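You operate a simulated robot arm through the tools that you are given. There is no shell and no other tool.

You are at the controls of a simulated two-armed robot. One attempt, no reset.

Task
Pick up the teal holder with one hand, pass it to the other hand and put it in the inside of the brown tray. Take the dark red gear and put it on the top of the fire stand. Put the black flash stick from the lower middle shelf of the side shelving on the upper middle shelf of the side shelving and the green flash stick on the front of the small table. Take the dark red holder on the lower middle shelf of the side shelving and put it away on the steel tray of the tall cabinet. Take the red disk cartridge from the lower middle shelf of the side shelving and put it on the front of the small table. Open the louvred flap. Any order will do. Set down upright: teal holder, dark red holder.

It is judged by the outcome, as a careful person would: the job done as asked, and still so three seconds after it is handed in. It fails if anything else is knocked over, pushed out of place, dropped, spilled or broken.

Robot
Two 6-joint arms with two-finger parallel grippers on one trunk, on a base that moves. Base frame: it is fixed to the floor where the robot stands at the start and does not move with it; the origin is under the middle of the robot, x ahead of it, y to its left, z up. Units: mm, degrees, N and s.
The left shoulder is at the start at [-102, 177, 758], the right one opposite. With the tool pointing down near the work surface each hand reaches from about 100 to 680 mm from the robot's upright axis, wherever it stands, measured 20 degrees to its own side. Places, roughly: dark red gear (5x5x5 cm) [3200, 1900, 800]; dark red holder [2750, 4250, 750]; disk cartridge [2500, 4250, 750]; flash stick [3250, 3750, 750]; front of the small table (57x23 cm) [2200, 940, 800]; inside of the brown tray (15x19 cm) [560, 3860, 340]; louvred flap [-2000, -300, 200]; steel tray of the tall cabinet (37x20 cm) [700, 1540, 900]; teal holder [3000, 1500, 1000]; top of the fire stand (62x16 cm) [300, 3440, 340]; upper middle shelf of the side shelving [3000, 3900, 1300]. Payload 1.57 kg a hand.
Tool frame (each hand has its own): the origin (TCP) lies between the finger pads and is the grasp point; the fingertips stand 30 mm ahead of it; z points along the fingers, y is the line along which they close. The gripper opens to 80 mm. The fingers are 17 mm wide and 12 mm thick; the gripper's body (40 by 82 mm) begins 80 mm behind the TCP.
Orientation is that of the tool frame in the base frame, as [roll, pitch, yaw] about the fixed x, y, z axes, in that order (R = Rz(yaw) Ry(pitch) Rx(roll)). With the fingers straight down and closing along the base's y, the tool's x points along the base's -x, its y along +y and its z along -z.

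Tools
- The arms move only by the tool step_arm. It takes "left_steps", "right_steps" or both (then of equal length, played together; a hand with none holds still); each is a list of rows, each an object (a shift or turn left out is 0, a gripper value left out holds the last) with "dp": the shift along the tool's x, y, z in mm, a list of three; "delta_rot": the turn, a rotation vector about the tool's x, y, z in degrees, a list of three; "hand": the finger opening in mm, from 0 to 80. In form: [{"dp": [dx, dy, dz], "delta_rot": [wx, wy, wz], "hand": hand}, ...]. A call has 1 to 20 rows; each row is the pose to reach, as a shift and turn from the pose commanded when the call began, along the tool's axes at that moment. Rows are played at 5 a second. More than 50 mm and 8.6 degrees between two rows, or a gripper value outside its range, and nothing of the call is played. A pose out of reach is approached as far as the arm can. The call stops where the force on the tool passes 40 N (or 10 N more than at its start, if that is more) or the arm is blocked; 0.2 s more then pass. Each finger travels about 72 mm/s and halts on what it meets, pressing with about 29 N; the grip force reading is that of the motor and also rises with nothing between the fingers. The clock runs only during rows and for 0.2 s after the last one: add rows that repeat a pose to give the fingers time. It gives the time, the measured TCP pose, the force on the tool (base axes), the opening and the grip force at its end, in the units of the frame above (readings bear some noise), with the torque about the TCP (base axes, N m) and any sound that the robot's microphone picked up.
- Cameras (640 x 400 px; columns grow to the right, rows downward): "scene" is now at [47.4, -3.2, 1494.1]; the picture's right is [-0.04, -1.00, 0.00], its down [-0.61, 0.03, -0.79] and it looks along [0.79, -0.04, -0.61] (base axes); focal length 268 px, centre (320, 200). "left" rides on the left gripper at [72, 7, -122] in its tool frame; the picture's right is [-0.09, 1.00, 0.00], its down [-0.84, -0.08, -0.54] and it looks along [-0.54, -0.05, 0.84] (tool axes); focal length 238 px, centre (320, 200). "right" rides on the right gripper at [72, -7, -122] in its tool frame; the picture's right is [0.09, 1.00, 0.00], its down [-0.84, 0.08, -0.54] and it looks along [-0.54, 0.05, 0.84] (tool axes); focal length 238 px, centre (320, 200). There is no depth. A picture from a camera that has moved, and an enlarged one, comes with that camera's place and axes in the base frame and with its lens.
- snapshot(camera): a new picture of that camera. The clock stands still meanwhile.
- lift_body(by): moves the trunk up (or, below 0, down) by that many mm; the arms and the scene camera ride with it, the base frame stays. It gives what a move gives, with no picture.
- roll_base(legs): drives the robot by 1 to 6 legs, each [ahead, left, turn to the left] in mm, mm and degrees, along the robot's own axes; the way and the turn of a leg run together, so that a leg with both is an arc; at most 1500 mm and 180 degrees a leg. The arms and the cameras ride along, it lands a little off, and it stops where it bumps. It gives what a move gives.
- aim_head(pan, tilt): turns the head with the scene camera to pan (to the left, within 143 degrees either way) and tilt (down, from -29 to 69), counted from straight ahead of the robot (the tilt from the chest, where the trunk bows). It gives what a move gives.
- enlarge(camera, box): a new picture of the part [left, top, right, bottom] of that camera's present view, enlarged. The clock stands still meanwhile.
- hand_in(): hands the job in; it is judged then, once.

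Nothing tells you exact positions but the pictures and the camera data. Unless the task says otherwise, let go and move clear before handing in.

The tools are called after "Call:" by a JSON object that holds its "fn" and its "kwargs". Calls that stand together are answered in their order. step_arm: Moves the arms, as the interface text tells. Its arguments: {"type":"object","properties":{"left_steps":{"type":"array"},"right_steps":{"type":"array"}},"required":[]} The other tools are called the same way: lift_body (by) moves the trunk up or down; roll_base (legs) drives the base; aim_head (pan, tilt) turns the head that bears the scene camera; snapshot (camera) takes a picture; enlarge (camera, box) takes an enlarged picture of a part of a camera's view; hand_in () hands the job in.

At the start:

```text
t: 0.0
left_position: [376.3, 172.5, 1149.6]
left_tcp_rot: [180.0, 0.0, 179.9]
left_wrist_force: [-0.3, -0.6, 0.2]
left_ft_torque: [0.0, 0.02, 0.0]
left_width: 80.1
left_grip_force: 0.1
right_position: [386.3, -149.3, 1127.4]
right_tcp_rot: [-179.9, 0.1, -179.9]
right_wrist_force: [0.6, -0.3, 0.1]
right_ft_torque: [-0.01, -0.04, 0.03]
right_width: 80.2
right_grip_force: 0.1
trunk travel left (down, up): [-200.0, 128.0]
robot x, y, heading: [-1.2, -0.3, 0.0]
head pan, tilt (commanded): [-2.6, 37.4]
```

scene: 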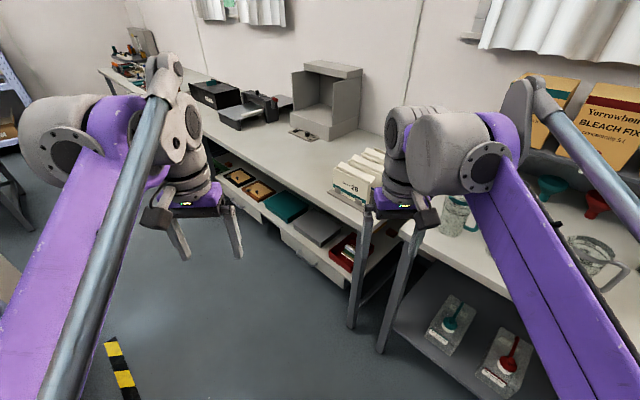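
right: 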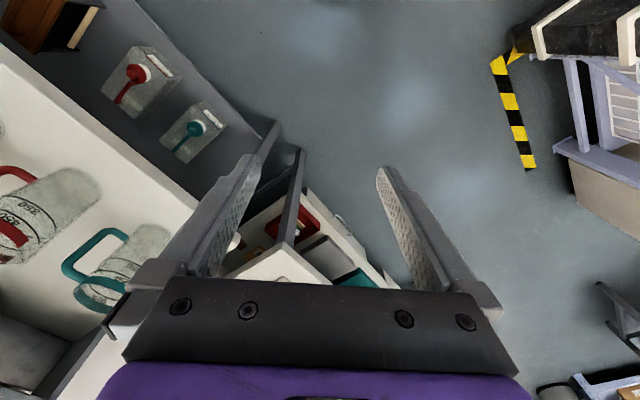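
left: 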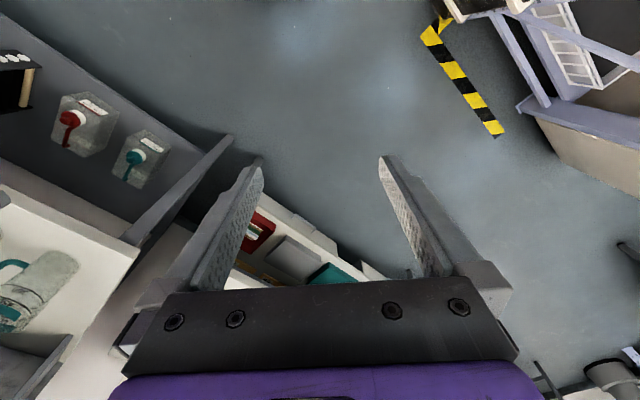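

I see a darkroom-like lab with a long bench ahead and shelves; the arms block much of the view. I'll look around with the head first to map the room.

Call:
{"fn": "aim_head", "kwargs": {"pan": 60, "tilt": 15}}

Call:
{"fn": "snapshot", "kwargs": {"camera": "scene"}}

Call:
{"fn": "aim_head", "kwargs": {"pan": 120, "tilt": 15}}

Call:
{"fn": "snapshot", "kwargs": {"camera": "scene"}}

Call:
{"fn": "aim_head", "kwargs": {"pan": 0, "tilt": 10}}

Call:
{"fn": "snapshot", "kwargs": {"camera": "scene"}}

Call:
{"fn": "aim_head", "kwargs": {"pan": -60, "tilt": 15}}

Call:
{"fn": "snapshot", "kwargs": {"camera": "scene"}}

Call:
{"fn": "aim_head", "kwargs": {"pan": -140, "tilt": 15}}

Call:
{"fn": "snapshot", "kwargs": {"camera": "scene"}}

```text
t: 1.3
left_position: [376.7, 171.6, 1150.3]
left_tcp_rot: [-180.0, 0.0, 180.0]
left_wrist_force: [-0.2, 0.3, -0.6]
left_ft_torque: [0.0, -0.02, 0.03]
left_width: 79.8
left_grip_force: 0.1
right_position: [386.7, -148.9, 1127.4]
right_tcp_rot: [-180.0, 0.1, 179.9]
right_wrist_force: [-0.2, -0.3, 0.8]
right_ft_torque: [-0.03, 0.01, 0.01]
right_width: 80.0
right_grip_force: 0.0
trunk travel left (down, up): [-200.0, 128.0]
robot x, y, heading: [3.6, 1.3, -0.0]
head pan, tilt (commanded): [60.0, 15.0]
```

```text
taken
camera scene: at [7.5, 81.6, 1529.7], right [0.87, -0.5, 0.0], down [-0.13, -0.22, -0.97], along [0.48, 0.84, -0.26], focal length 268 px, centre (320, 200)
```

scene: 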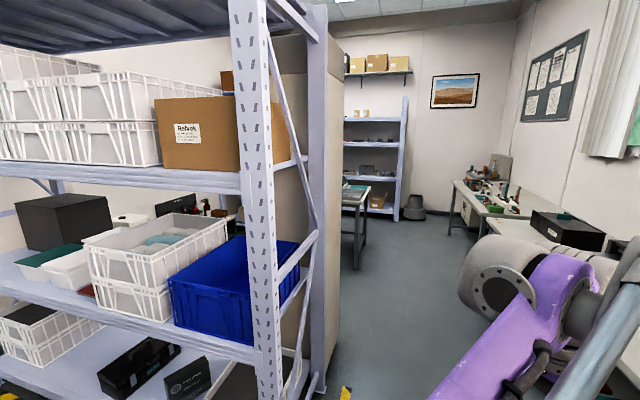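

```text
t: 2.6
left_position: [377.4, 171.5, 1150.2]
left_tcp_rot: [-179.9, 0.0, -180.0]
left_wrist_force: [0.0, -0.5, -0.1]
left_ft_torque: [-0.03, -0.01, 0.03]
left_width: 80.1
left_grip_force: 0.1
right_position: [385.8, -149.6, 1125.9]
right_tcp_rot: [179.9, 0.0, -180.0]
right_wrist_force: [-0.5, -0.2, -0.5]
right_ft_torque: [0.01, -0.03, 0.01]
right_width: 79.9
right_grip_force: 0.1
trunk travel left (down, up): [-200.0, 128.0]
robot x, y, heading: [-2.0, 0.1, 0.1]
head pan, tilt (commanded): [120.0, 15.0]
```

```text
taken
camera scene: at [-85.9, 81.6, 1529.7], right [0.87, 0.5, 0.0], down [0.13, -0.22, -0.97], along [-0.48, 0.84, -0.26], focal length 268 px, centre (320, 200)
```

scene: 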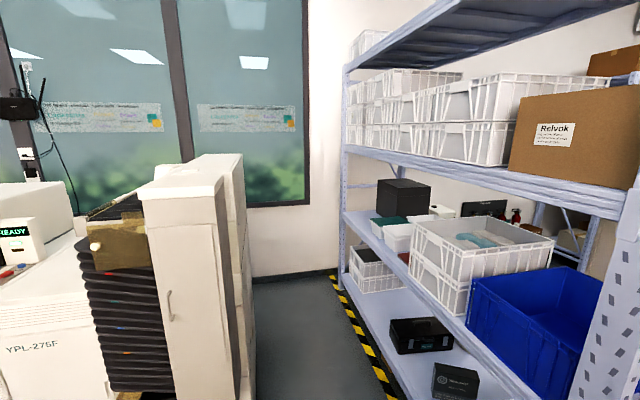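

```text
t: 4.6
left_position: [376.7, 172.8, 1149.8]
left_tcp_rot: [179.9, 0.0, 179.9]
left_wrist_force: [-0.5, 0.2, -0.2]
left_ft_torque: [0.0, 0.02, -0.02]
left_width: 80.0
left_grip_force: 0.0
right_position: [385.5, -149.0, 1127.5]
right_tcp_rot: [-180.0, 0.0, -179.9]
right_wrist_force: [-0.3, 0.2, -0.3]
right_ft_torque: [-0.02, 0.02, 0.0]
right_width: 80.3
right_grip_force: 0.1
trunk travel left (down, up): [-200.0, 128.0]
robot x, y, heading: [0.7, 1.9, -0.2]
head pan, tilt (commanded): [0.0, 10.0]
```

```text
taken
camera scene: at [53.8, 0.7, 1537.8], right [0.0, -1.0, 0.0], down [-0.17, 0.0, -0.98], along [0.98, 0.0, -0.17], focal length 268 px, centre (320, 200)
```

scene: 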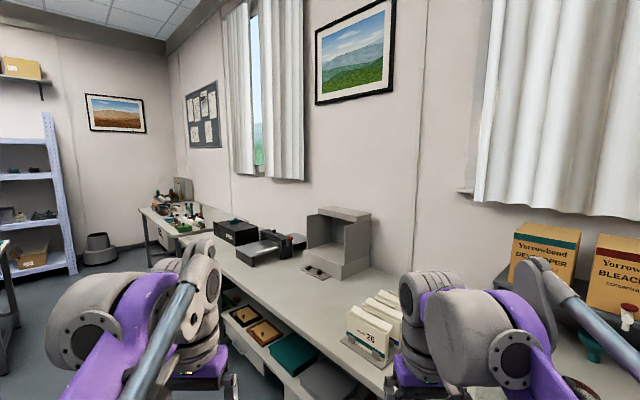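

```text
t: 5.9
left_position: [376.4, 172.0, 1150.8]
left_tcp_rot: [180.0, 0.0, 180.0]
left_wrist_force: [-0.4, 0.1, 0.3]
left_ft_torque: [-0.01, 0.01, 0.03]
left_width: 80.1
left_grip_force: 0.0
right_position: [385.3, -148.5, 1126.1]
right_tcp_rot: [-180.0, 0.0, -179.9]
right_wrist_force: [0.0, -0.9, 0.6]
right_ft_torque: [-0.01, 0.02, 0.01]
right_width: 80.1
right_grip_force: 0.0
trunk travel left (down, up): [-200.0, 128.0]
robot x, y, heading: [-0.7, 1.3, -0.1]
head pan, tilt (commanded): [-60.0, 15.0]
```

```text
taken
camera scene: at [7.5, -80.2, 1529.7], right [-0.87, -0.5, 0.0], down [-0.13, 0.22, -0.97], along [0.48, -0.84, -0.26], focal length 268 px, centre (320, 200)
```

scene: 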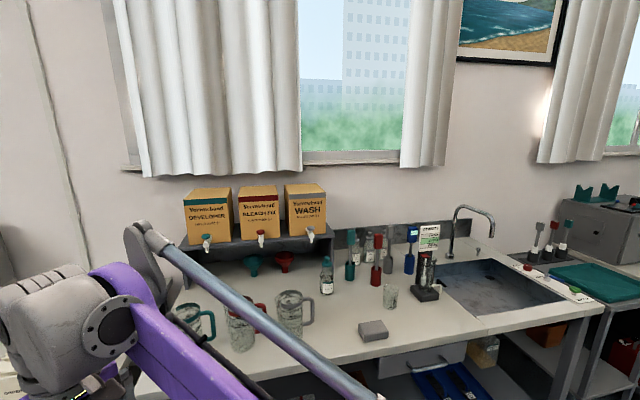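

```text
t: 7.5
left_position: [376.9, 172.5, 1149.9]
left_tcp_rot: [180.0, 0.1, 180.0]
left_wrist_force: [0.0, 0.2, 0.3]
left_ft_torque: [0.0, 0.02, -0.02]
left_width: 80.0
left_grip_force: 0.1
right_position: [385.2, -149.4, 1127.0]
right_tcp_rot: [-179.9, 0.1, -180.0]
right_wrist_force: [-0.3, -0.8, 0.6]
right_ft_torque: [-0.05, 0.02, -0.02]
right_width: 80.0
right_grip_force: 0.0
trunk travel left (down, up): [-200.0, 128.0]
robot x, y, heading: [1.4, 2.0, -0.1]
head pan, tilt (commanded): [-140.0, 15.0]
```

```text
taken
camera scene: at [-110.7, -59.4, 1529.7], right [-0.64, 0.77, 0.0], down [0.2, 0.17, -0.97], along [-0.74, -0.62, -0.26], focal length 268 px, centre (320, 200)
```

scene: 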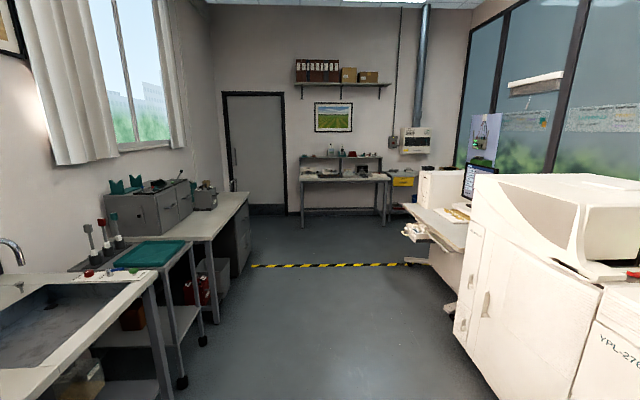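

The room is larger than one view; the far bench and shelving lie ahead-left. I'll take enlarged pictures to identify the things before driving.

Call:
{"fn": "aim_head", "kwargs": {"pan": 30, "tilt": 15}}

Call:
{"fn": "enlarge", "kwargs": {"camera": "scene", "box": [160, 100, 480, 300]}}

Call:
{"fn": "snapshot", "kwargs": {"camera": "scene"}}

Call:
{"fn": "aim_head", "kwargs": {"pan": 60, "tilt": 50}}

Call:
{"fn": "snapshot", "kwargs": {"camera": "scene"}}

Call:
{"fn": "aim_head", "kwargs": {"pan": 0, "tilt": 60}}

Call:
{"fn": "snapshot", "kwargs": {"camera": "scene"}}

Call:
{"fn": "aim_head", "kwargs": {"pan": 140, "tilt": 30}}

Call:
{"fn": "snapshot", "kwargs": {"camera": "scene"}}

Call:
{"fn": "aim_head", "kwargs": {"pan": -140, "tilt": 45}}

Call:
{"fn": "snapshot", "kwargs": {"camera": "scene"}}

Call:
{"fn": "aim_head", "kwargs": {"pan": -70, "tilt": 50}}

Call:
{"fn": "snapshot", "kwargs": {"camera": "scene"}}

```text
t: 10.0
left_position: [376.2, 172.8, 1150.7]
left_tcp_rot: [-180.0, 0.0, -180.0]
left_wrist_force: [-0.1, 0.5, -0.2]
left_ft_torque: [-0.01, -0.03, 0.02]
left_width: 80.2
left_grip_force: 0.0
right_position: [385.1, -148.5, 1126.1]
right_tcp_rot: [179.8, -0.1, -179.9]
right_wrist_force: [0.6, 0.0, -0.3]
right_ft_torque: [0.0, 0.02, 0.01]
right_width: 79.9
right_grip_force: 0.1
trunk travel left (down, up): [-200.0, 128.0]
robot x, y, heading: [-3.5, 0.1, -0.0]
head pan, tilt (commanded): [30.0, 15.0]
```

```text
2.00 times, centred on (320, 200) of scene
camera zoom: at [41.7, 47.4, 1529.7], right [0.5, -0.87, 0.0], down [-0.22, -0.13, -0.97], along [0.84, 0.48, -0.26], focal length 536 px, centre (320, 200)
```

zoom: 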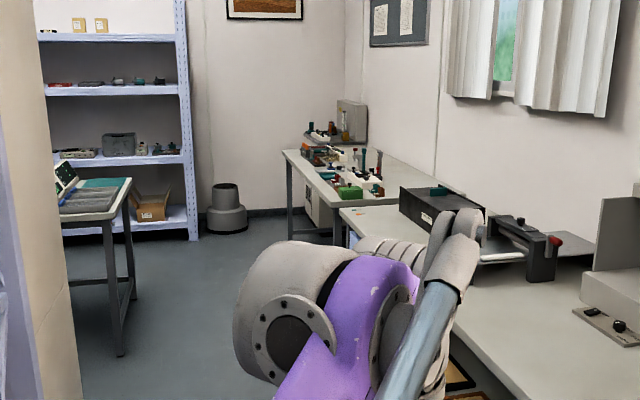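

```text
taken
camera scene: at [41.7, 47.4, 1529.7], right [0.5, -0.87, 0.0], down [-0.22, -0.13, -0.97], along [0.84, 0.48, -0.26], focal length 268 px, centre (320, 200)
```

scene: 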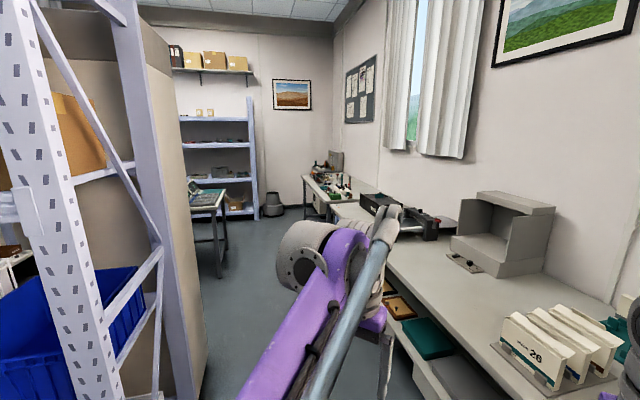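

```text
t: 11.1
left_position: [375.7, 172.7, 1151.7]
left_tcp_rot: [-180.0, -0.1, -179.9]
left_wrist_force: [-0.1, -0.4, -1.1]
left_ft_torque: [-0.01, 0.02, -0.03]
left_width: 80.0
left_grip_force: 0.0
right_position: [386.2, -148.8, 1127.2]
right_tcp_rot: [180.0, -0.1, -180.0]
right_wrist_force: [-0.4, -0.6, 0.4]
right_ft_torque: [0.0, 0.01, -0.02]
right_width: 80.3
right_grip_force: 0.0
trunk travel left (down, up): [-200.0, 128.0]
robot x, y, heading: [-1.4, -0.3, 0.2]
head pan, tilt (commanded): [60.0, 50.0]
```

```text
taken
camera scene: at [-0.7, 67.4, 1476.0], right [0.87, -0.5, 0.0], down [-0.38, -0.66, -0.64], along [0.32, 0.56, -0.77], focal length 268 px, centre (320, 200)
```

scene: 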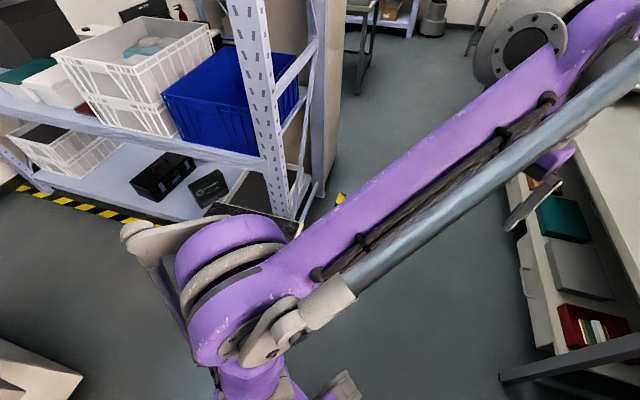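

```text
t: 12.3
left_position: [376.1, 173.2, 1150.5]
left_tcp_rot: [-180.0, -0.1, 180.0]
left_wrist_force: [0.4, 0.4, 0.2]
left_ft_torque: [0.0, -0.02, 0.0]
left_width: 80.1
left_grip_force: 0.0
right_position: [385.5, -149.1, 1127.0]
right_tcp_rot: [179.9, 0.1, -180.0]
right_wrist_force: [-0.4, 0.3, 0.6]
right_ft_torque: [-0.01, -0.02, -0.01]
right_width: 80.1
right_grip_force: 0.0
trunk travel left (down, up): [-200.0, 128.0]
robot x, y, heading: [3.0, 1.3, -0.0]
head pan, tilt (commanded): [0.0, 60.0]
```

```text
taken
camera scene: at [27.4, 0.8, 1463.4], right [0.0, -1.0, 0.0], down [-0.87, 0.0, -0.5], along [0.5, 0.0, -0.87], focal length 268 px, centre (320, 200)
```

scene: 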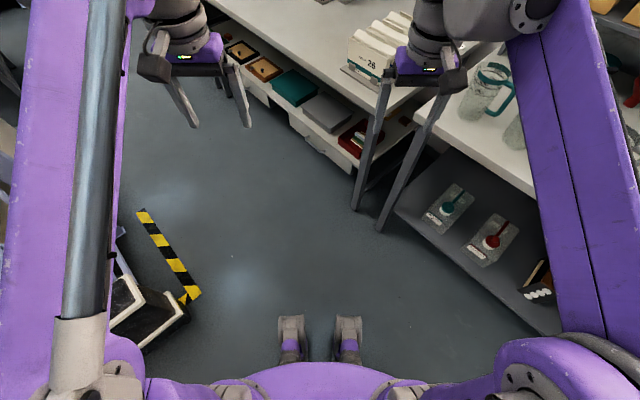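

```text
t: 14.6
left_position: [375.9, 172.1, 1149.1]
left_tcp_rot: [-180.0, 0.0, -180.0]
left_wrist_force: [-0.3, -0.1, -0.8]
left_ft_torque: [0.0, -0.02, -0.01]
left_width: 80.1
left_grip_force: 0.0
right_position: [386.0, -149.6, 1126.7]
right_tcp_rot: [-180.0, 0.0, 180.0]
right_wrist_force: [-0.1, 0.0, -0.2]
right_ft_torque: [-0.01, -0.02, -0.01]
right_width: 79.8
right_grip_force: 0.0
trunk travel left (down, up): [-200.0, 128.0]
robot x, y, heading: [-1.3, 5.4, -0.2]
head pan, tilt (commanded): [140.0, 30.0]
```

```text
taken
camera scene: at [-108.5, 58.9, 1505.5], right [0.64, 0.77, 0.0], down [0.38, -0.32, -0.87], along [-0.66, 0.56, -0.5], focal length 268 px, centre (320, 200)
```

scene: 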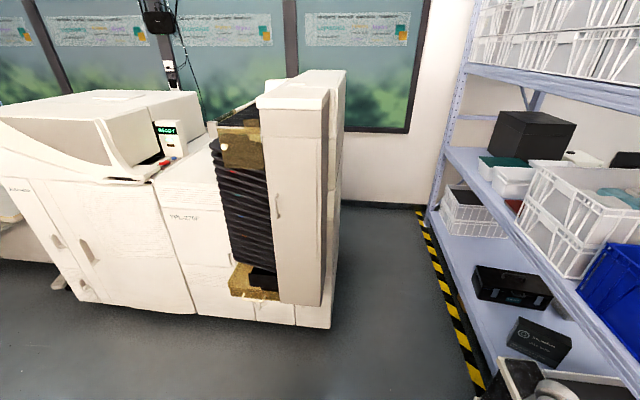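

```text
t: 18.4
left_position: [376.2, 172.4, 1150.2]
left_tcp_rot: [-180.0, 0.0, 180.0]
left_wrist_force: [-0.2, -0.2, 0.3]
left_ft_torque: [0.0, -0.01, 0.01]
left_width: 79.9
left_grip_force: 0.0
right_position: [385.5, -149.7, 1126.9]
right_tcp_rot: [-180.0, -0.1, -179.9]
right_wrist_force: [-0.1, -0.3, 0.1]
right_ft_torque: [0.01, -0.01, -0.02]
right_width: 80.1
right_grip_force: 0.0
trunk travel left (down, up): [-200.0, 128.0]
robot x, y, heading: [0.7, -1.0, 0.1]
head pan, tilt (commanded): [-140.0, 45.0]
```

```text
taken
camera scene: at [-101.5, -51.6, 1482.9], right [-0.64, 0.77, 0.0], down [0.54, 0.45, -0.71], along [-0.54, -0.45, -0.71], focal length 268 px, centre (320, 200)
```

scene: 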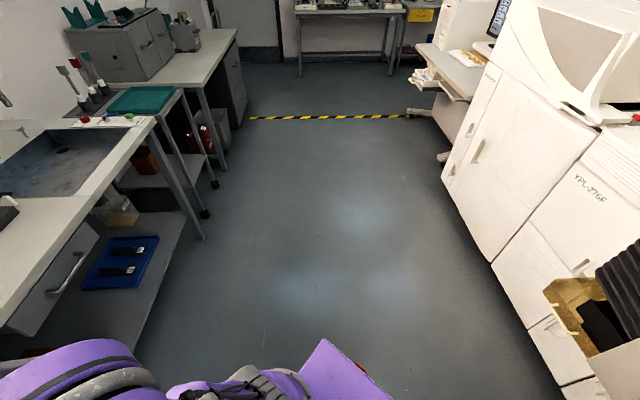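

```text
t: 19.9
left_position: [375.8, 172.3, 1148.5]
left_tcp_rot: [-180.0, 0.0, -180.0]
left_wrist_force: [0.6, 0.6, 0.5]
left_ft_torque: [-0.01, -0.01, 0.02]
left_width: 80.3
left_grip_force: 0.0
right_position: [386.2, -148.5, 1126.8]
right_tcp_rot: [180.0, -0.1, 179.9]
right_wrist_force: [0.1, -0.5, -0.4]
right_ft_torque: [0.02, -0.02, -0.02]
right_width: 80.3
right_grip_force: 0.0
trunk travel left (down, up): [-200.0, 128.0]
robot x, y, heading: [2.0, -0.4, -0.1]
head pan, tilt (commanded): [-70.0, 50.0]
```

```text
taken
camera scene: at [-12.9, -71.7, 1476.0], right [-0.94, -0.34, 0.0], down [-0.26, 0.72, -0.64], along [0.22, -0.6, -0.77], focal length 268 px, centre (320, 200)
```

scene: 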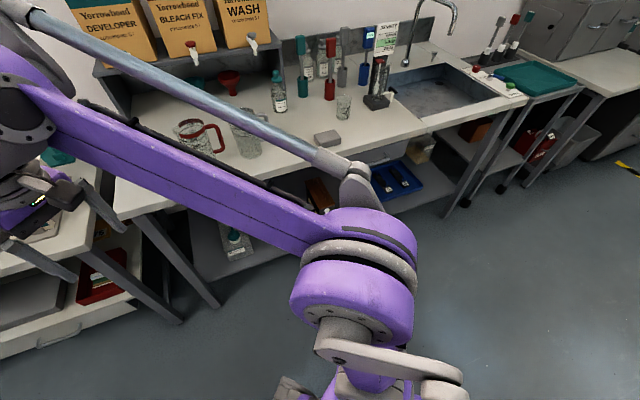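

I work out that the room's long axis is turned about 43° left of my start heading; corridor runs between the bench (right) and the blue shelving (left). I'll turn to line up with it and look ahead.

Call:
{"fn": "roll_base", "kwargs": {"legs": [[0, 0, 43]]}}

Call:
{"fn": "aim_head", "kwargs": {"pan": 0, "tilt": 20}}

Call:
{"fn": "snapshot", "kwargs": {"camera": "scene"}}

Call:
{"fn": "aim_head", "kwargs": {"pan": 0, "tilt": 50}}

Call:
{"fn": "snapshot", "kwargs": {"camera": "scene"}}

```text
t: 22.3
left_position: [150.0, 386.1, 1150.5]
left_tcp_rot: [-180.0, 0.1, -135.7]
left_wrist_force: [-0.4, -0.6, -0.3]
left_ft_torque: [-0.01, 0.03, 0.02]
left_width: 79.9
left_grip_force: 0.1
right_position: [380.9, 162.5, 1126.9]
right_tcp_rot: [179.9, 0.0, -135.8]
right_wrist_force: [0.5, 0.0, -0.5]
right_ft_torque: [-0.02, 0.03, -0.04]
right_width: 80.1
right_grip_force: 0.0
trunk travel left (down, up): [-200.0, 128.0]
robot x, y, heading: [-0.2, 0.1, 44.5]
head pan, tilt (commanded): [-70.0, 50.0]
```

```text
t: 23.7
left_position: [148.6, 385.1, 1150.0]
left_tcp_rot: [179.9, 0.0, -135.7]
left_wrist_force: [-0.2, -0.1, 0.0]
left_ft_torque: [0.02, 0.02, -0.01]
left_width: 80.0
left_grip_force: 0.0
right_position: [381.1, 163.1, 1127.1]
right_tcp_rot: [-179.9, 0.0, -135.8]
right_wrist_force: [0.3, 0.9, 0.0]
right_ft_torque: [0.0, 0.03, 0.0]
right_width: 80.1
right_grip_force: 0.1
trunk travel left (down, up): [-200.0, 128.0]
robot x, y, heading: [-0.7, 0.3, 44.2]
head pan, tilt (commanded): [0.0, 20.0]
```

```text
taken
camera scene: at [38.5, 38.7, 1521.5], right [0.7, -0.72, 0.0], down [-0.25, -0.24, -0.94], along [0.67, 0.66, -0.34], focal length 268 px, centre (320, 200)
```

scene: 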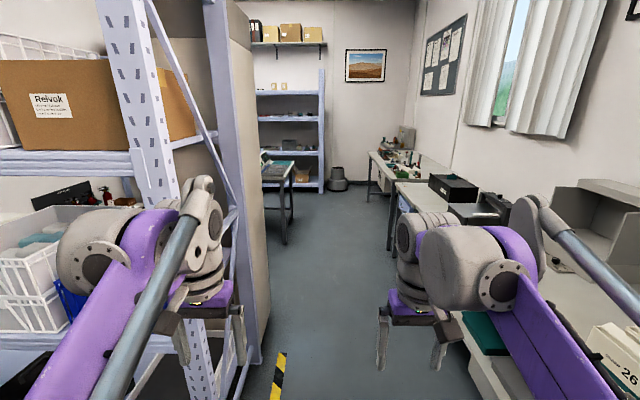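

```text
t: 24.6
left_position: [148.5, 386.2, 1150.8]
left_tcp_rot: [-180.0, 0.0, -135.7]
left_wrist_force: [0.3, -0.2, 0.2]
left_ft_torque: [-0.02, 0.03, 0.02]
left_width: 80.0
left_grip_force: 0.0
right_position: [380.7, 162.3, 1126.6]
right_tcp_rot: [180.0, 0.0, -135.7]
right_wrist_force: [0.5, 0.1, 0.5]
right_ft_torque: [0.03, 0.02, -0.01]
right_width: 80.0
right_grip_force: 0.1
trunk travel left (down, up): [-200.0, 128.0]
robot x, y, heading: [4.8, 0.4, 44.0]
head pan, tilt (commanded): [0.0, 50.0]
```

```text
taken
camera scene: at [26.9, 27.5, 1476.0], right [0.7, -0.72, 0.0], down [-0.55, -0.53, -0.64], along [0.46, 0.45, -0.77], focal length 268 px, centre (320, 200)
```

scene: 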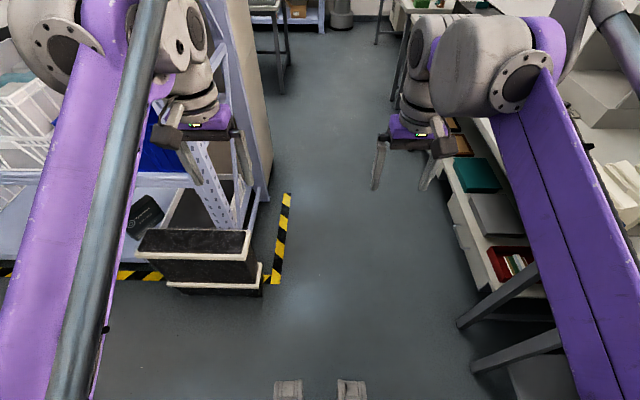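

Corridor is clear ahead; I take its direction as about 42°. I'll shift to the corridor's middle and advance, then look around.

Call:
{"fn": "roll_base", "kwargs": {"legs": [[300, -150, -2], [900, 0, 0]]}}

Call:
{"fn": "aim_head", "kwargs": {"pan": -60, "tilt": 25}}

Call:
{"fn": "snapshot", "kwargs": {"camera": "scene"}}

Call:
{"fn": "aim_head", "kwargs": {"pan": 0, "tilt": 20}}

Call:
{"fn": "snapshot", "kwargs": {"camera": "scene"}}

Call:
{"fn": "aim_head", "kwargs": {"pan": 70, "tilt": 20}}

Call:
{"fn": "snapshot", "kwargs": {"camera": "scene"}}

```text
t: 31.1
left_position: [1131.6, 1082.7, 1150.5]
left_tcp_rot: [-180.0, 0.1, -137.0]
left_wrist_force: [-0.3, 0.2, 0.0]
left_ft_torque: [-0.01, 0.0, 0.01]
left_width: 80.2
left_grip_force: 0.2
right_position: [1358.6, 853.3, 1127.7]
right_tcp_rot: [180.0, 0.1, -136.9]
right_wrist_force: [0.7, -0.8, 0.4]
right_ft_torque: [0.0, 0.03, 0.01]
right_width: 80.1
right_grip_force: 0.1
trunk travel left (down, up): [-200.0, 128.0]
robot x, y, heading: [973.2, 698.5, 43.0]
head pan, tilt (commanded): [0.0, 50.0]
```

```text
t: 32.4
left_position: [1131.1, 1081.4, 1150.1]
left_tcp_rot: [-180.0, -0.1, -137.0]
left_wrist_force: [0.4, 0.2, -0.3]
left_ft_torque: [0.02, 0.03, 0.02]
left_width: 80.1
left_grip_force: 0.0
right_position: [1357.2, 854.2, 1125.9]
right_tcp_rot: [-180.0, 0.0, -137.0]
right_wrist_force: [0.7, 0.3, -0.1]
right_ft_torque: [0.02, -0.03, -0.01]
right_width: 80.1
right_grip_force: 0.0
trunk travel left (down, up): [-200.0, 128.0]
robot x, y, heading: [974.2, 697.4, 42.7]
head pan, tilt (commanded): [-60.0, 25.0]
```

```text
taken
camera scene: at [1033.2, 647.2, 1513.4], right [-0.29, -0.96, 0.0], down [-0.4, 0.12, -0.91], along [0.87, -0.26, -0.42], focal length 268 px, centre (320, 200)
```

scene: 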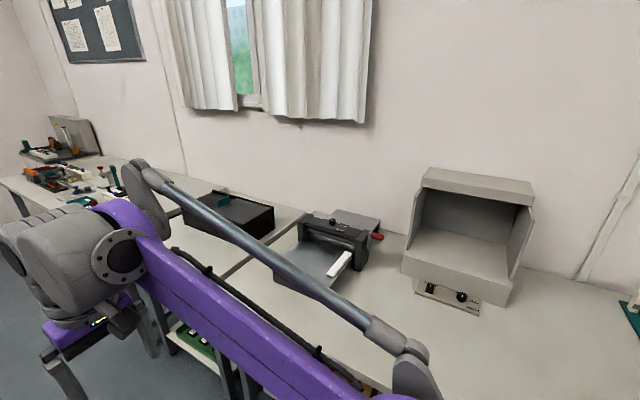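

```text
t: 33.7
left_position: [1130.8, 1082.7, 1150.6]
left_tcp_rot: [180.0, 0.0, -137.0]
left_wrist_force: [0.4, 0.7, -0.1]
left_ft_torque: [0.0, 0.05, 0.0]
left_width: 80.1
left_grip_force: 0.0
right_position: [1358.7, 853.6, 1127.8]
right_tcp_rot: [-180.0, 0.1, -137.0]
right_wrist_force: [-0.2, -0.5, -0.1]
right_ft_torque: [0.01, -0.01, 0.02]
right_width: 79.8
right_grip_force: 0.0
trunk travel left (down, up): [-200.0, 128.0]
robot x, y, heading: [970.5, 700.7, 42.9]
head pan, tilt (commanded): [0.0, 20.0]
```

```text
taken
camera scene: at [1013.2, 737.6, 1521.5], right [0.68, -0.73, 0.0], down [-0.25, -0.23, -0.94], along [0.69, 0.64, -0.34], focal length 268 px, centre (320, 200)
```

scene: 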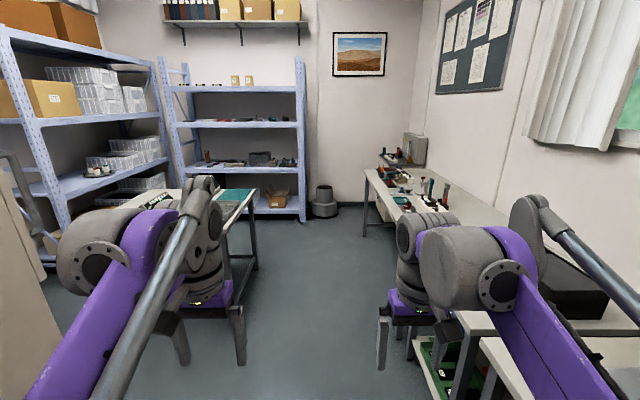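

```text
t: 35.1
left_position: [1132.1, 1081.9, 1149.7]
left_tcp_rot: [180.0, 0.1, -136.9]
left_wrist_force: [-0.2, 0.0, 0.0]
left_ft_torque: [-0.01, -0.02, -0.01]
left_width: 80.1
left_grip_force: 0.1
right_position: [1358.7, 853.9, 1126.0]
right_tcp_rot: [180.0, -0.1, -137.0]
right_wrist_force: [0.4, -0.4, 1.0]
right_ft_torque: [0.0, -0.01, -0.02]
right_width: 79.9
right_grip_force: 0.0
trunk travel left (down, up): [-200.0, 128.0]
robot x, y, heading: [977.5, 701.6, 43.1]
head pan, tilt (commanded): [70.0, 20.0]
```

```text
taken
camera scene: at [908.8, 759.9, 1521.6], right [0.92, 0.39, 0.0], down [0.13, -0.32, -0.94], along [-0.37, 0.87, -0.34], focal length 268 px, centre (320, 200)
```

scene: 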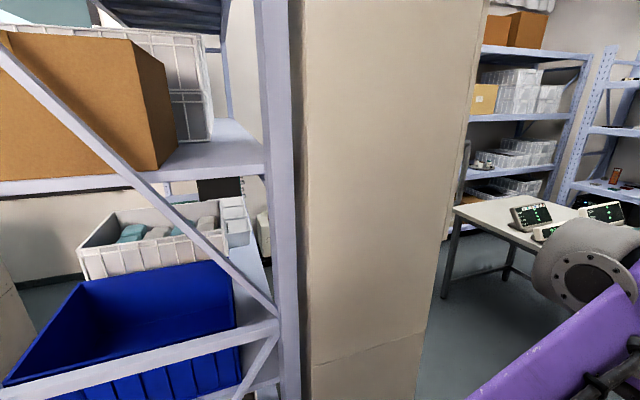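

The cabinet's side panel faces the corridor; its opening should be on the far side. The tables are on the right. I'll advance further and look at the tables, shelving and cabinet front.

Call:
{"fn": "roll_base", "kwargs": {"legs": [[800, 0, 0]]}}

Call:
{"fn": "aim_head", "kwargs": {"pan": -50, "tilt": 35}}

Call:
{"fn": "snapshot", "kwargs": {"camera": "scene"}}

Call:
{"fn": "aim_head", "kwargs": {"pan": 0, "tilt": 25}}

Call:
{"fn": "snapshot", "kwargs": {"camera": "scene"}}

Call:
{"fn": "aim_head", "kwargs": {"pan": 60, "tilt": 25}}

Call:
{"fn": "snapshot", "kwargs": {"camera": "scene"}}

Call:
{"fn": "aim_head", "kwargs": {"pan": 125, "tilt": 25}}

Call:
{"fn": "snapshot", "kwargs": {"camera": "scene"}}

```text
t: 39.5
left_position: [1725.7, 1624.8, 1149.8]
left_tcp_rot: [179.9, 0.1, -137.5]
left_wrist_force: [0.1, 0.2, 0.1]
left_ft_torque: [0.02, 0.02, 0.02]
left_width: 80.1
left_grip_force: 0.0
right_position: [1950.7, 1395.9, 1126.9]
right_tcp_rot: [-180.0, 0.0, -137.5]
right_wrist_force: [0.3, 0.3, 0.0]
right_ft_torque: [0.0, -0.02, 0.03]
right_width: 80.0
right_grip_force: 0.0
trunk travel left (down, up): [-200.0, 128.0]
robot x, y, heading: [1566.1, 1241.5, 42.3]
head pan, tilt (commanded): [70.0, 20.0]
```

```text
t: 41.5
left_position: [1725.3, 1626.5, 1149.6]
left_tcp_rot: [-180.0, 0.0, -137.6]
left_wrist_force: [0.3, 0.5, 0.1]
left_ft_torque: [0.02, -0.04, 0.02]
left_width: 80.1
left_grip_force: 0.1
right_position: [1950.4, 1395.9, 1126.5]
right_tcp_rot: [180.0, -0.1, -137.4]
right_wrist_force: [0.0, -0.2, 0.8]
right_ft_torque: [-0.02, -0.03, -0.02]
right_width: 80.1
right_grip_force: 0.1
trunk travel left (down, up): [-200.0, 128.0]
robot x, y, heading: [1565.7, 1246.3, 42.5]
head pan, tilt (commanded): [-50.0, 35.0]
```

```text
taken
camera scene: at [1622.6, 1208.2, 1497.7], right [-0.13, -0.99, 0.0], down [-0.57, 0.07, -0.82], along [0.81, -0.11, -0.57], focal length 268 px, centre (320, 200)
```

scene: 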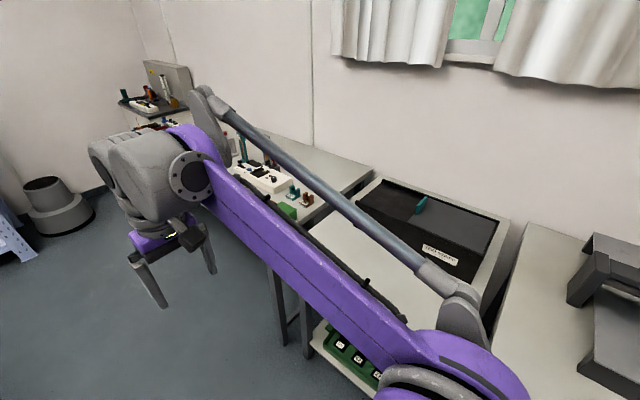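

```text
t: 42.6
left_position: [1726.0, 1626.1, 1149.3]
left_tcp_rot: [-180.0, 0.0, -137.5]
left_wrist_force: [0.8, -0.1, -0.5]
left_ft_torque: [-0.01, 0.01, -0.02]
left_width: 80.1
left_grip_force: 0.0
right_position: [1949.4, 1395.1, 1125.7]
right_tcp_rot: [179.9, -0.1, -137.5]
right_wrist_force: [0.2, -0.9, 0.3]
right_ft_torque: [0.03, 0.01, 0.0]
right_width: 79.9
right_grip_force: 0.1
trunk travel left (down, up): [-200.0, 128.0]
robot x, y, heading: [1567.3, 1245.5, 42.2]
head pan, tilt (commanded): [0.0, 25.0]
```

```text
taken
camera scene: at [1603.3, 1281.9, 1513.5], right [0.67, -0.74, 0.0], down [-0.31, -0.29, -0.91], along [0.67, 0.61, -0.42], focal length 268 px, centre (320, 200)
```

scene: 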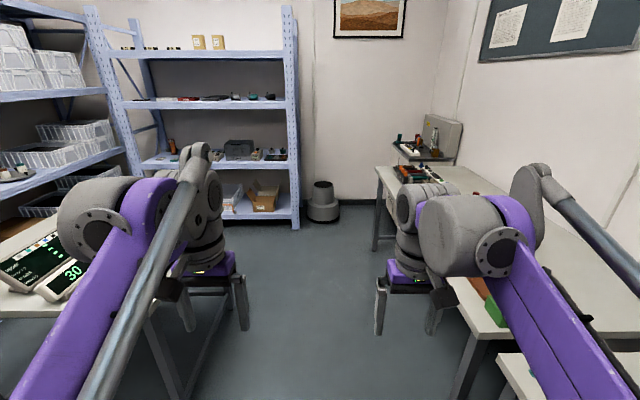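

```text
t: 43.9
left_position: [1725.7, 1626.9, 1149.1]
left_tcp_rot: [-180.0, 0.0, -137.5]
left_wrist_force: [-0.2, 0.3, 0.2]
left_ft_torque: [0.04, 0.02, 0.01]
left_width: 80.1
left_grip_force: 0.0
right_position: [1950.5, 1395.9, 1126.3]
right_tcp_rot: [179.9, 0.0, -137.5]
right_wrist_force: [-0.6, 0.3, 0.4]
right_ft_torque: [0.02, -0.04, 0.01]
right_width: 80.0
right_grip_force: 0.0
trunk travel left (down, up): [-200.0, 128.0]
robot x, y, heading: [1562.6, 1242.4, 42.7]
head pan, tilt (commanded): [60.0, 25.0]
```

```text
taken
camera scene: at [1515.5, 1309.7, 1513.5], right [0.98, 0.22, 0.0], down [0.09, -0.41, -0.91], along [-0.2, 0.89, -0.42], focal length 268 px, centre (320, 200)
```

scene: 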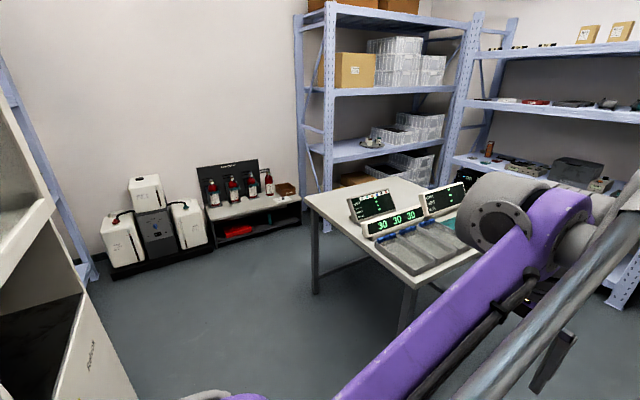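

```text
t: 45.3
left_position: [1727.0, 1625.9, 1150.9]
left_tcp_rot: [180.0, 0.0, -137.5]
left_wrist_force: [-0.1, -0.4, -0.1]
left_ft_torque: [0.01, -0.01, -0.02]
left_width: 80.0
left_grip_force: 0.1
right_position: [1949.2, 1396.0, 1128.0]
right_tcp_rot: [-180.0, 0.0, -137.5]
right_wrist_force: [0.0, -0.1, 0.5]
right_ft_torque: [0.0, 0.02, 0.0]
right_width: 80.0
right_grip_force: 0.0
trunk travel left (down, up): [-200.0, 128.0]
robot x, y, heading: [1562.8, 1247.8, 42.4]
head pan, tilt (commanded): [125.0, 25.0]
```

```text
taken
camera scene: at [1445.4, 1239.8, 1513.5], right [0.22, 0.98, 0.0], down [0.41, -0.09, -0.91], along [-0.88, 0.2, -0.42], focal length 268 px, centre (320, 200)
```

scene: 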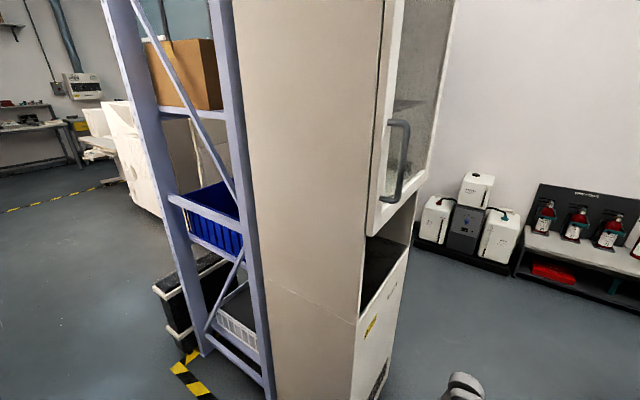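

The tall cabinet's open niche (with glass door above) faces along the corridor's far end; the fire stand with red bottles and a brown tray stands by the far wall; the side shelving is at the end. I'll drive level with the far bench and turn to face it for the gear and the teal holder.

Call:
{"fn": "roll_base", "kwargs": {"legs": [[1350, 0, -1.5], [0, 0, -90]]}}

Call:
{"fn": "aim_head", "kwargs": {"pan": 0, "tilt": 40}}

Call:
{"fn": "snapshot", "kwargs": {"camera": "scene"}}

Call:
{"fn": "aim_head", "kwargs": {"pan": 25, "tilt": 30}}

Call:
{"fn": "snapshot", "kwargs": {"camera": "scene"}}

Call:
{"fn": "aim_head", "kwargs": {"pan": -30, "tilt": 40}}

Call:
{"fn": "snapshot", "kwargs": {"camera": "scene"}}

```text
t: 55.9
left_position: [2948.6, 2000.8, 1150.1]
left_tcp_rot: [-180.0, 0.0, 133.2]
left_wrist_force: [0.3, 0.2, 0.2]
left_ft_torque: [-0.02, 0.0, 0.0]
left_width: 79.9
left_grip_force: 0.0
right_position: [2721.5, 1773.9, 1126.7]
right_tcp_rot: [180.0, 0.0, 133.2]
right_wrist_force: [-0.9, 0.4, 0.4]
right_ft_torque: [0.01, 0.01, 0.04]
right_width: 80.0
right_grip_force: 0.1
trunk travel left (down, up): [-200.0, 128.0]
robot x, y, heading: [2568.1, 2157.4, -46.8]
head pan, tilt (commanded): [125.0, 25.0]
```

```text
t: 57.9
left_position: [2949.9, 2001.5, 1151.7]
left_tcp_rot: [180.0, 0.0, 133.3]
left_wrist_force: [0.1, 0.8, -0.1]
left_ft_torque: [-0.03, -0.01, -0.01]
left_width: 80.0
left_grip_force: 0.1
right_position: [2721.8, 1774.1, 1126.7]
right_tcp_rot: [179.9, 0.0, 133.3]
right_wrist_force: [-0.3, -0.1, -0.3]
right_ft_torque: [0.03, 0.0, 0.0]
right_width: 80.0
right_grip_force: 0.0
trunk travel left (down, up): [-200.0, 128.0]
robot x, y, heading: [2570.1, 2158.6, -47.1]
head pan, tilt (commanded): [0.0, 40.0]
```

```text
taken
camera scene: at [2597.2, 2124.0, 1490.1], right [-0.73, -0.68, 0.0], down [-0.44, 0.47, -0.77], along [0.52, -0.56, -0.64], focal length 268 px, centre (320, 200)
```

scene: 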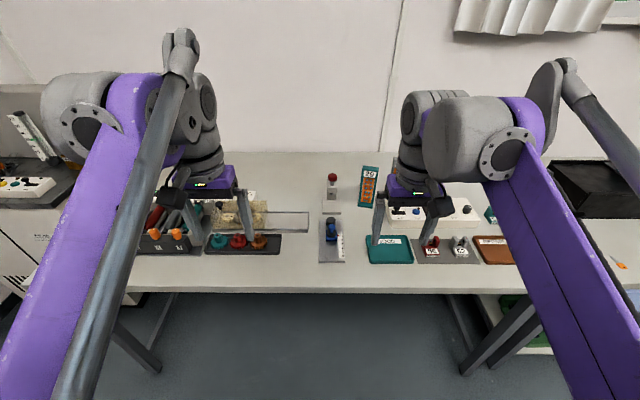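

```text
t: 58.8
left_position: [2949.0, 2001.3, 1150.7]
left_tcp_rot: [-180.0, 0.0, 133.2]
left_wrist_force: [0.3, -0.4, -1.5]
left_ft_torque: [0.06, -0.02, -0.03]
left_width: 80.0
left_grip_force: 0.0
right_position: [2721.2, 1774.3, 1127.8]
right_tcp_rot: [179.9, 0.1, 133.3]
right_wrist_force: [0.4, 0.3, 0.3]
right_ft_torque: [0.0, 0.05, -0.01]
right_width: 79.8
right_grip_force: 0.1
trunk travel left (down, up): [-200.0, 128.0]
robot x, y, heading: [2564.9, 2157.4, -47.2]
head pan, tilt (commanded): [25.0, 30.0]
```

```text
taken
camera scene: at [2622.9, 2152.3, 1505.5], right [-0.37, -0.93, 0.0], down [-0.46, 0.19, -0.87], along [0.8, -0.32, -0.5], focal length 268 px, centre (320, 200)
```

scene: 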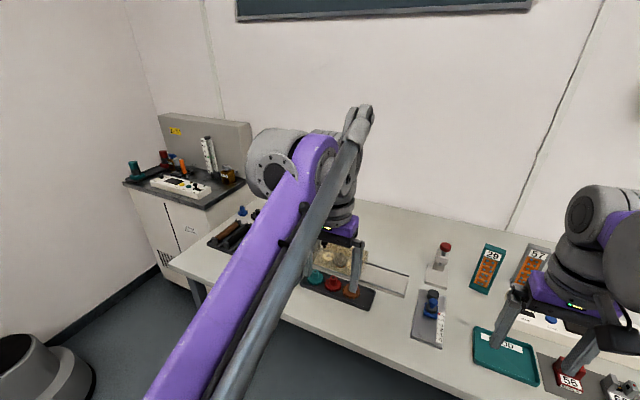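

```text
t: 60.0
left_position: [2948.5, 2000.5, 1150.4]
left_tcp_rot: [-180.0, 0.0, 133.2]
left_wrist_force: [-0.3, 0.2, 0.7]
left_ft_torque: [-0.01, 0.01, 0.01]
left_width: 80.0
left_grip_force: 0.1
right_position: [2722.6, 1773.6, 1126.9]
right_tcp_rot: [179.9, 0.0, 133.2]
right_wrist_force: [0.4, -0.5, -0.4]
right_ft_torque: [-0.02, -0.01, -0.01]
right_width: 79.7
right_grip_force: 0.1
trunk travel left (down, up): [-200.0, 128.0]
robot x, y, heading: [2563.5, 2160.6, -46.9]
head pan, tilt (commanded): [-30.0, 40.0]
```

```text
taken
camera scene: at [2558.4, 2103.2, 1490.2], right [-0.97, -0.23, 0.0], down [-0.15, 0.63, -0.77], along [0.18, -0.75, -0.64], focal length 268 px, centre (320, 200)
```

scene: 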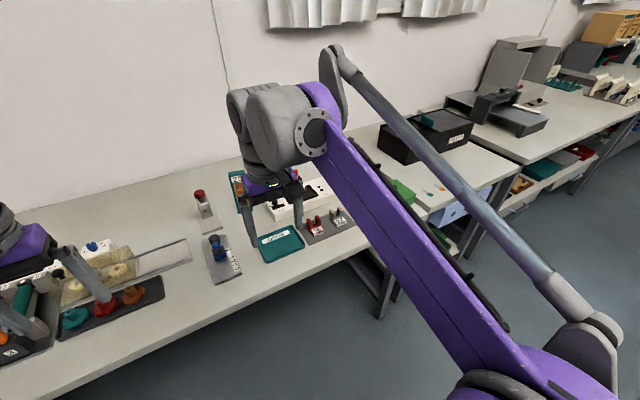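

I see gears (teal, dark red, orange) on a dark base at left, and several numbered teal/red items on the bench. I'll enlarge to identify which is the teal holder.

Call:
{"fn": "aim_head", "kwargs": {"pan": 0, "tilt": 40}}

Call:
{"fn": "enlarge", "kwargs": {"camera": "scene", "box": [300, 150, 540, 300]}}

Call:
{"fn": "enlarge", "kwargs": {"camera": "scene", "box": [100, 150, 340, 300]}}

Call:
{"fn": "snapshot", "kwargs": {"camera": "left"}}

Call:
{"fn": "snapshot", "kwargs": {"camera": "right"}}

```text
t: 61.0
left_position: [2949.6, 2001.0, 1150.3]
left_tcp_rot: [-180.0, 0.0, 133.2]
left_wrist_force: [0.3, 0.0, -0.3]
left_ft_torque: [-0.02, 0.03, 0.02]
left_width: 80.0
left_grip_force: 0.2
right_position: [2720.0, 1773.8, 1126.6]
right_tcp_rot: [180.0, -0.1, 133.2]
right_wrist_force: [-0.4, 0.6, -0.8]
right_ft_torque: [-0.03, -0.01, 0.03]
right_width: 80.0
right_grip_force: 0.0
trunk travel left (down, up): [-200.0, 128.0]
robot x, y, heading: [2566.3, 2159.0, -46.6]
head pan, tilt (commanded): [0.0, 40.0]
```

```text
2.67 times, centred on (420, 225) of scene
camera zoom: at [2597.1, 2124.0, 1490.1], right [-0.73, -0.68, 0.0], down [-0.44, 0.47, -0.77], along [0.52, -0.56, -0.64], focal length 715 px, centre (53, 133)
```

zoom: 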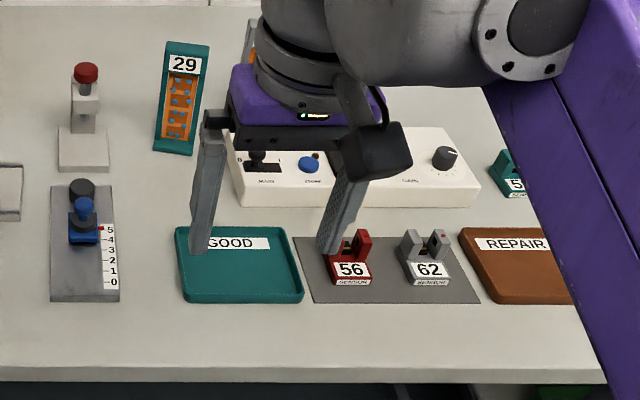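

```text
2.67 times, centred on (220, 225) of scene
camera zoom: at [2597.1, 2124.0, 1490.1], right [-0.73, -0.68, 0.0], down [-0.44, 0.47, -0.77], along [0.52, -0.56, -0.64], focal length 715 px, centre (587, 133)
```

zoom: 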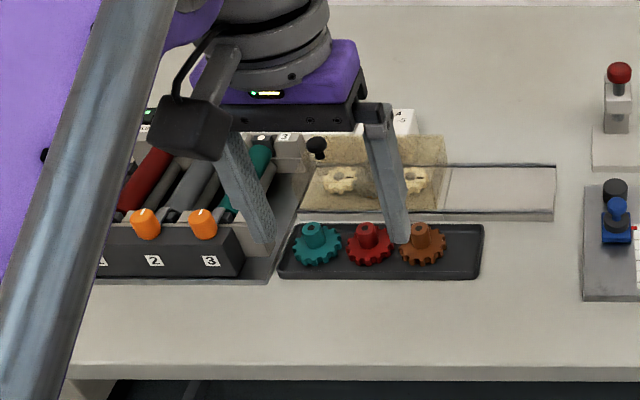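

```text
taken
camera left: at [2904.9, 2057.4, 1272.2], right [0.79, 0.61, 0.0], down [0.52, -0.66, 0.54], along [0.33, -0.43, -0.84], focal length 238 px, centre (320, 200)
```

left: 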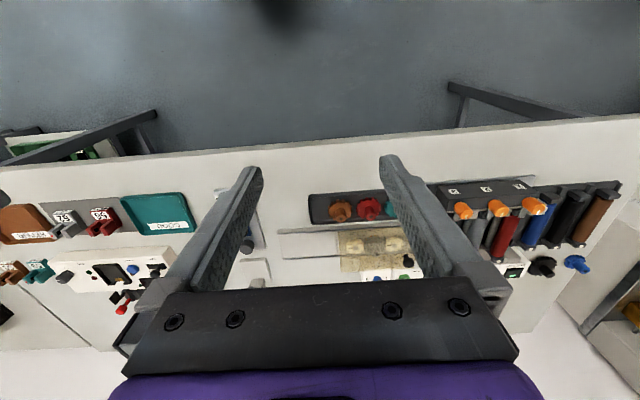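

```text
taken
camera right: at [2667.4, 1821.3, 1247.9], right [0.66, 0.75, 0.0], down [0.63, -0.56, 0.54], along [0.41, -0.36, -0.84], focal length 238 px, centre (320, 200)
```

right: 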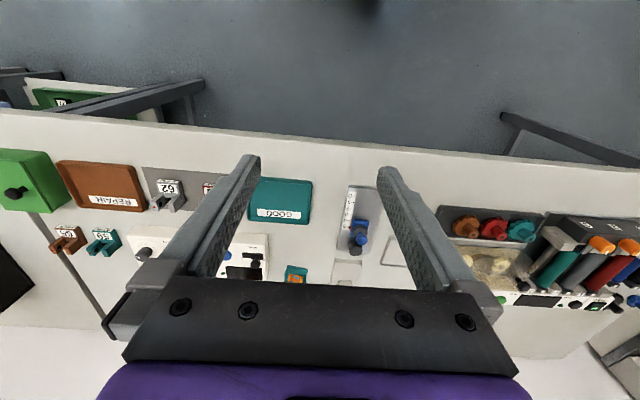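

The tall teal "29" stand (base near [3000, 1435], about z 800–990) fits the teal holder; the dark red gear is the middle one near [3216, 1866]. I'll roll closer to the bench, checking for contact.

Call:
{"fn": "roll_base", "kwargs": {"legs": [[200, 0, 0]]}}

Call:
{"fn": "aim_head", "kwargs": {"pan": 0, "tilt": 60}}

Call:
{"fn": "snapshot", "kwargs": {"camera": "scene"}}

Call:
{"fn": "snapshot", "kwargs": {"camera": "right"}}

Call:
{"fn": "snapshot", "kwargs": {"camera": "left"}}

```text
t: 62.6
left_position: [3086.1, 1856.5, 1150.0]
left_tcp_rot: [-179.9, 0.1, 133.2]
left_wrist_force: [0.9, -0.7, 0.1]
left_ft_torque: [-0.03, 0.02, 0.01]
left_width: 79.7
left_grip_force: 0.2
right_position: [2858.5, 1629.1, 1126.9]
right_tcp_rot: [-180.0, -0.1, 133.1]
right_wrist_force: [1.1, -0.5, -0.3]
right_ft_torque: [-0.02, 0.01, 0.0]
right_width: 80.0
right_grip_force: 0.1
trunk travel left (down, up): [-200.0, 128.0]
robot x, y, heading: [2703.0, 2011.7, -46.7]
head pan, tilt (commanded): [0.0, 40.0]
```

```text
t: 63.4
left_position: [3084.6, 1855.7, 1151.0]
left_tcp_rot: [180.0, 0.0, 133.2]
left_wrist_force: [-0.4, 0.4, 0.1]
left_ft_torque: [0.0, -0.01, -0.02]
left_width: 79.9
left_grip_force: 0.1
right_position: [2857.6, 1629.0, 1126.4]
right_tcp_rot: [-180.0, 0.0, 133.2]
right_wrist_force: [0.5, 0.2, 0.3]
right_ft_torque: [-0.02, 0.03, 0.03]
right_width: 80.2
right_grip_force: 0.1
trunk travel left (down, up): [-200.0, 128.0]
robot x, y, heading: [2698.5, 2008.5, -47.1]
head pan, tilt (commanded): [0.0, 60.0]
```

```text
taken
camera scene: at [2720.8, 1992.4, 1463.5], right [-0.73, -0.69, 0.0], down [-0.59, 0.63, -0.5], along [0.34, -0.36, -0.87], focal length 268 px, centre (320, 200)
```

scene: 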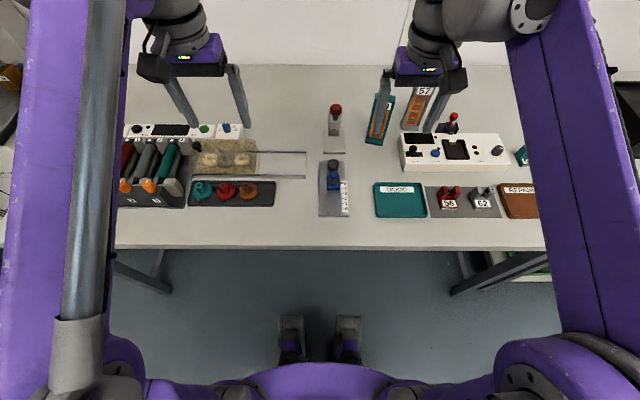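

```text
taken
camera right: at [2803.9, 1676.4, 1247.9], right [0.66, 0.75, 0.0], down [0.63, -0.56, 0.54], along [0.41, -0.36, -0.84], focal length 238 px, centre (320, 200)
```

right: 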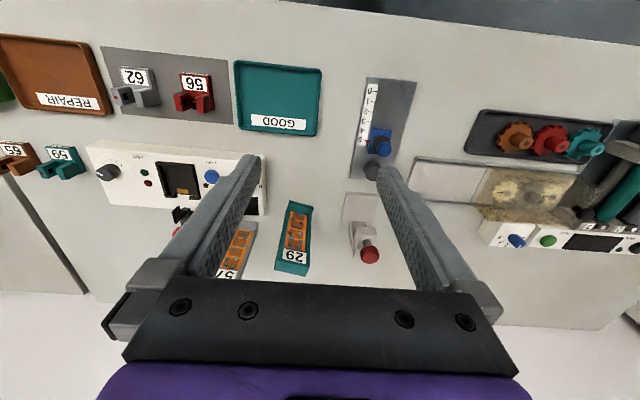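

```text
taken
camera left: at [3041.1, 1912.8, 1272.2], right [0.79, 0.62, 0.0], down [0.52, -0.66, 0.54], along [0.33, -0.43, -0.84], focal length 238 px, centre (320, 200)
```

left: 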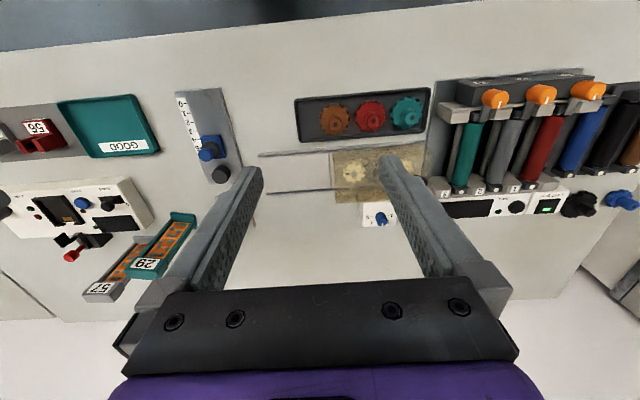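

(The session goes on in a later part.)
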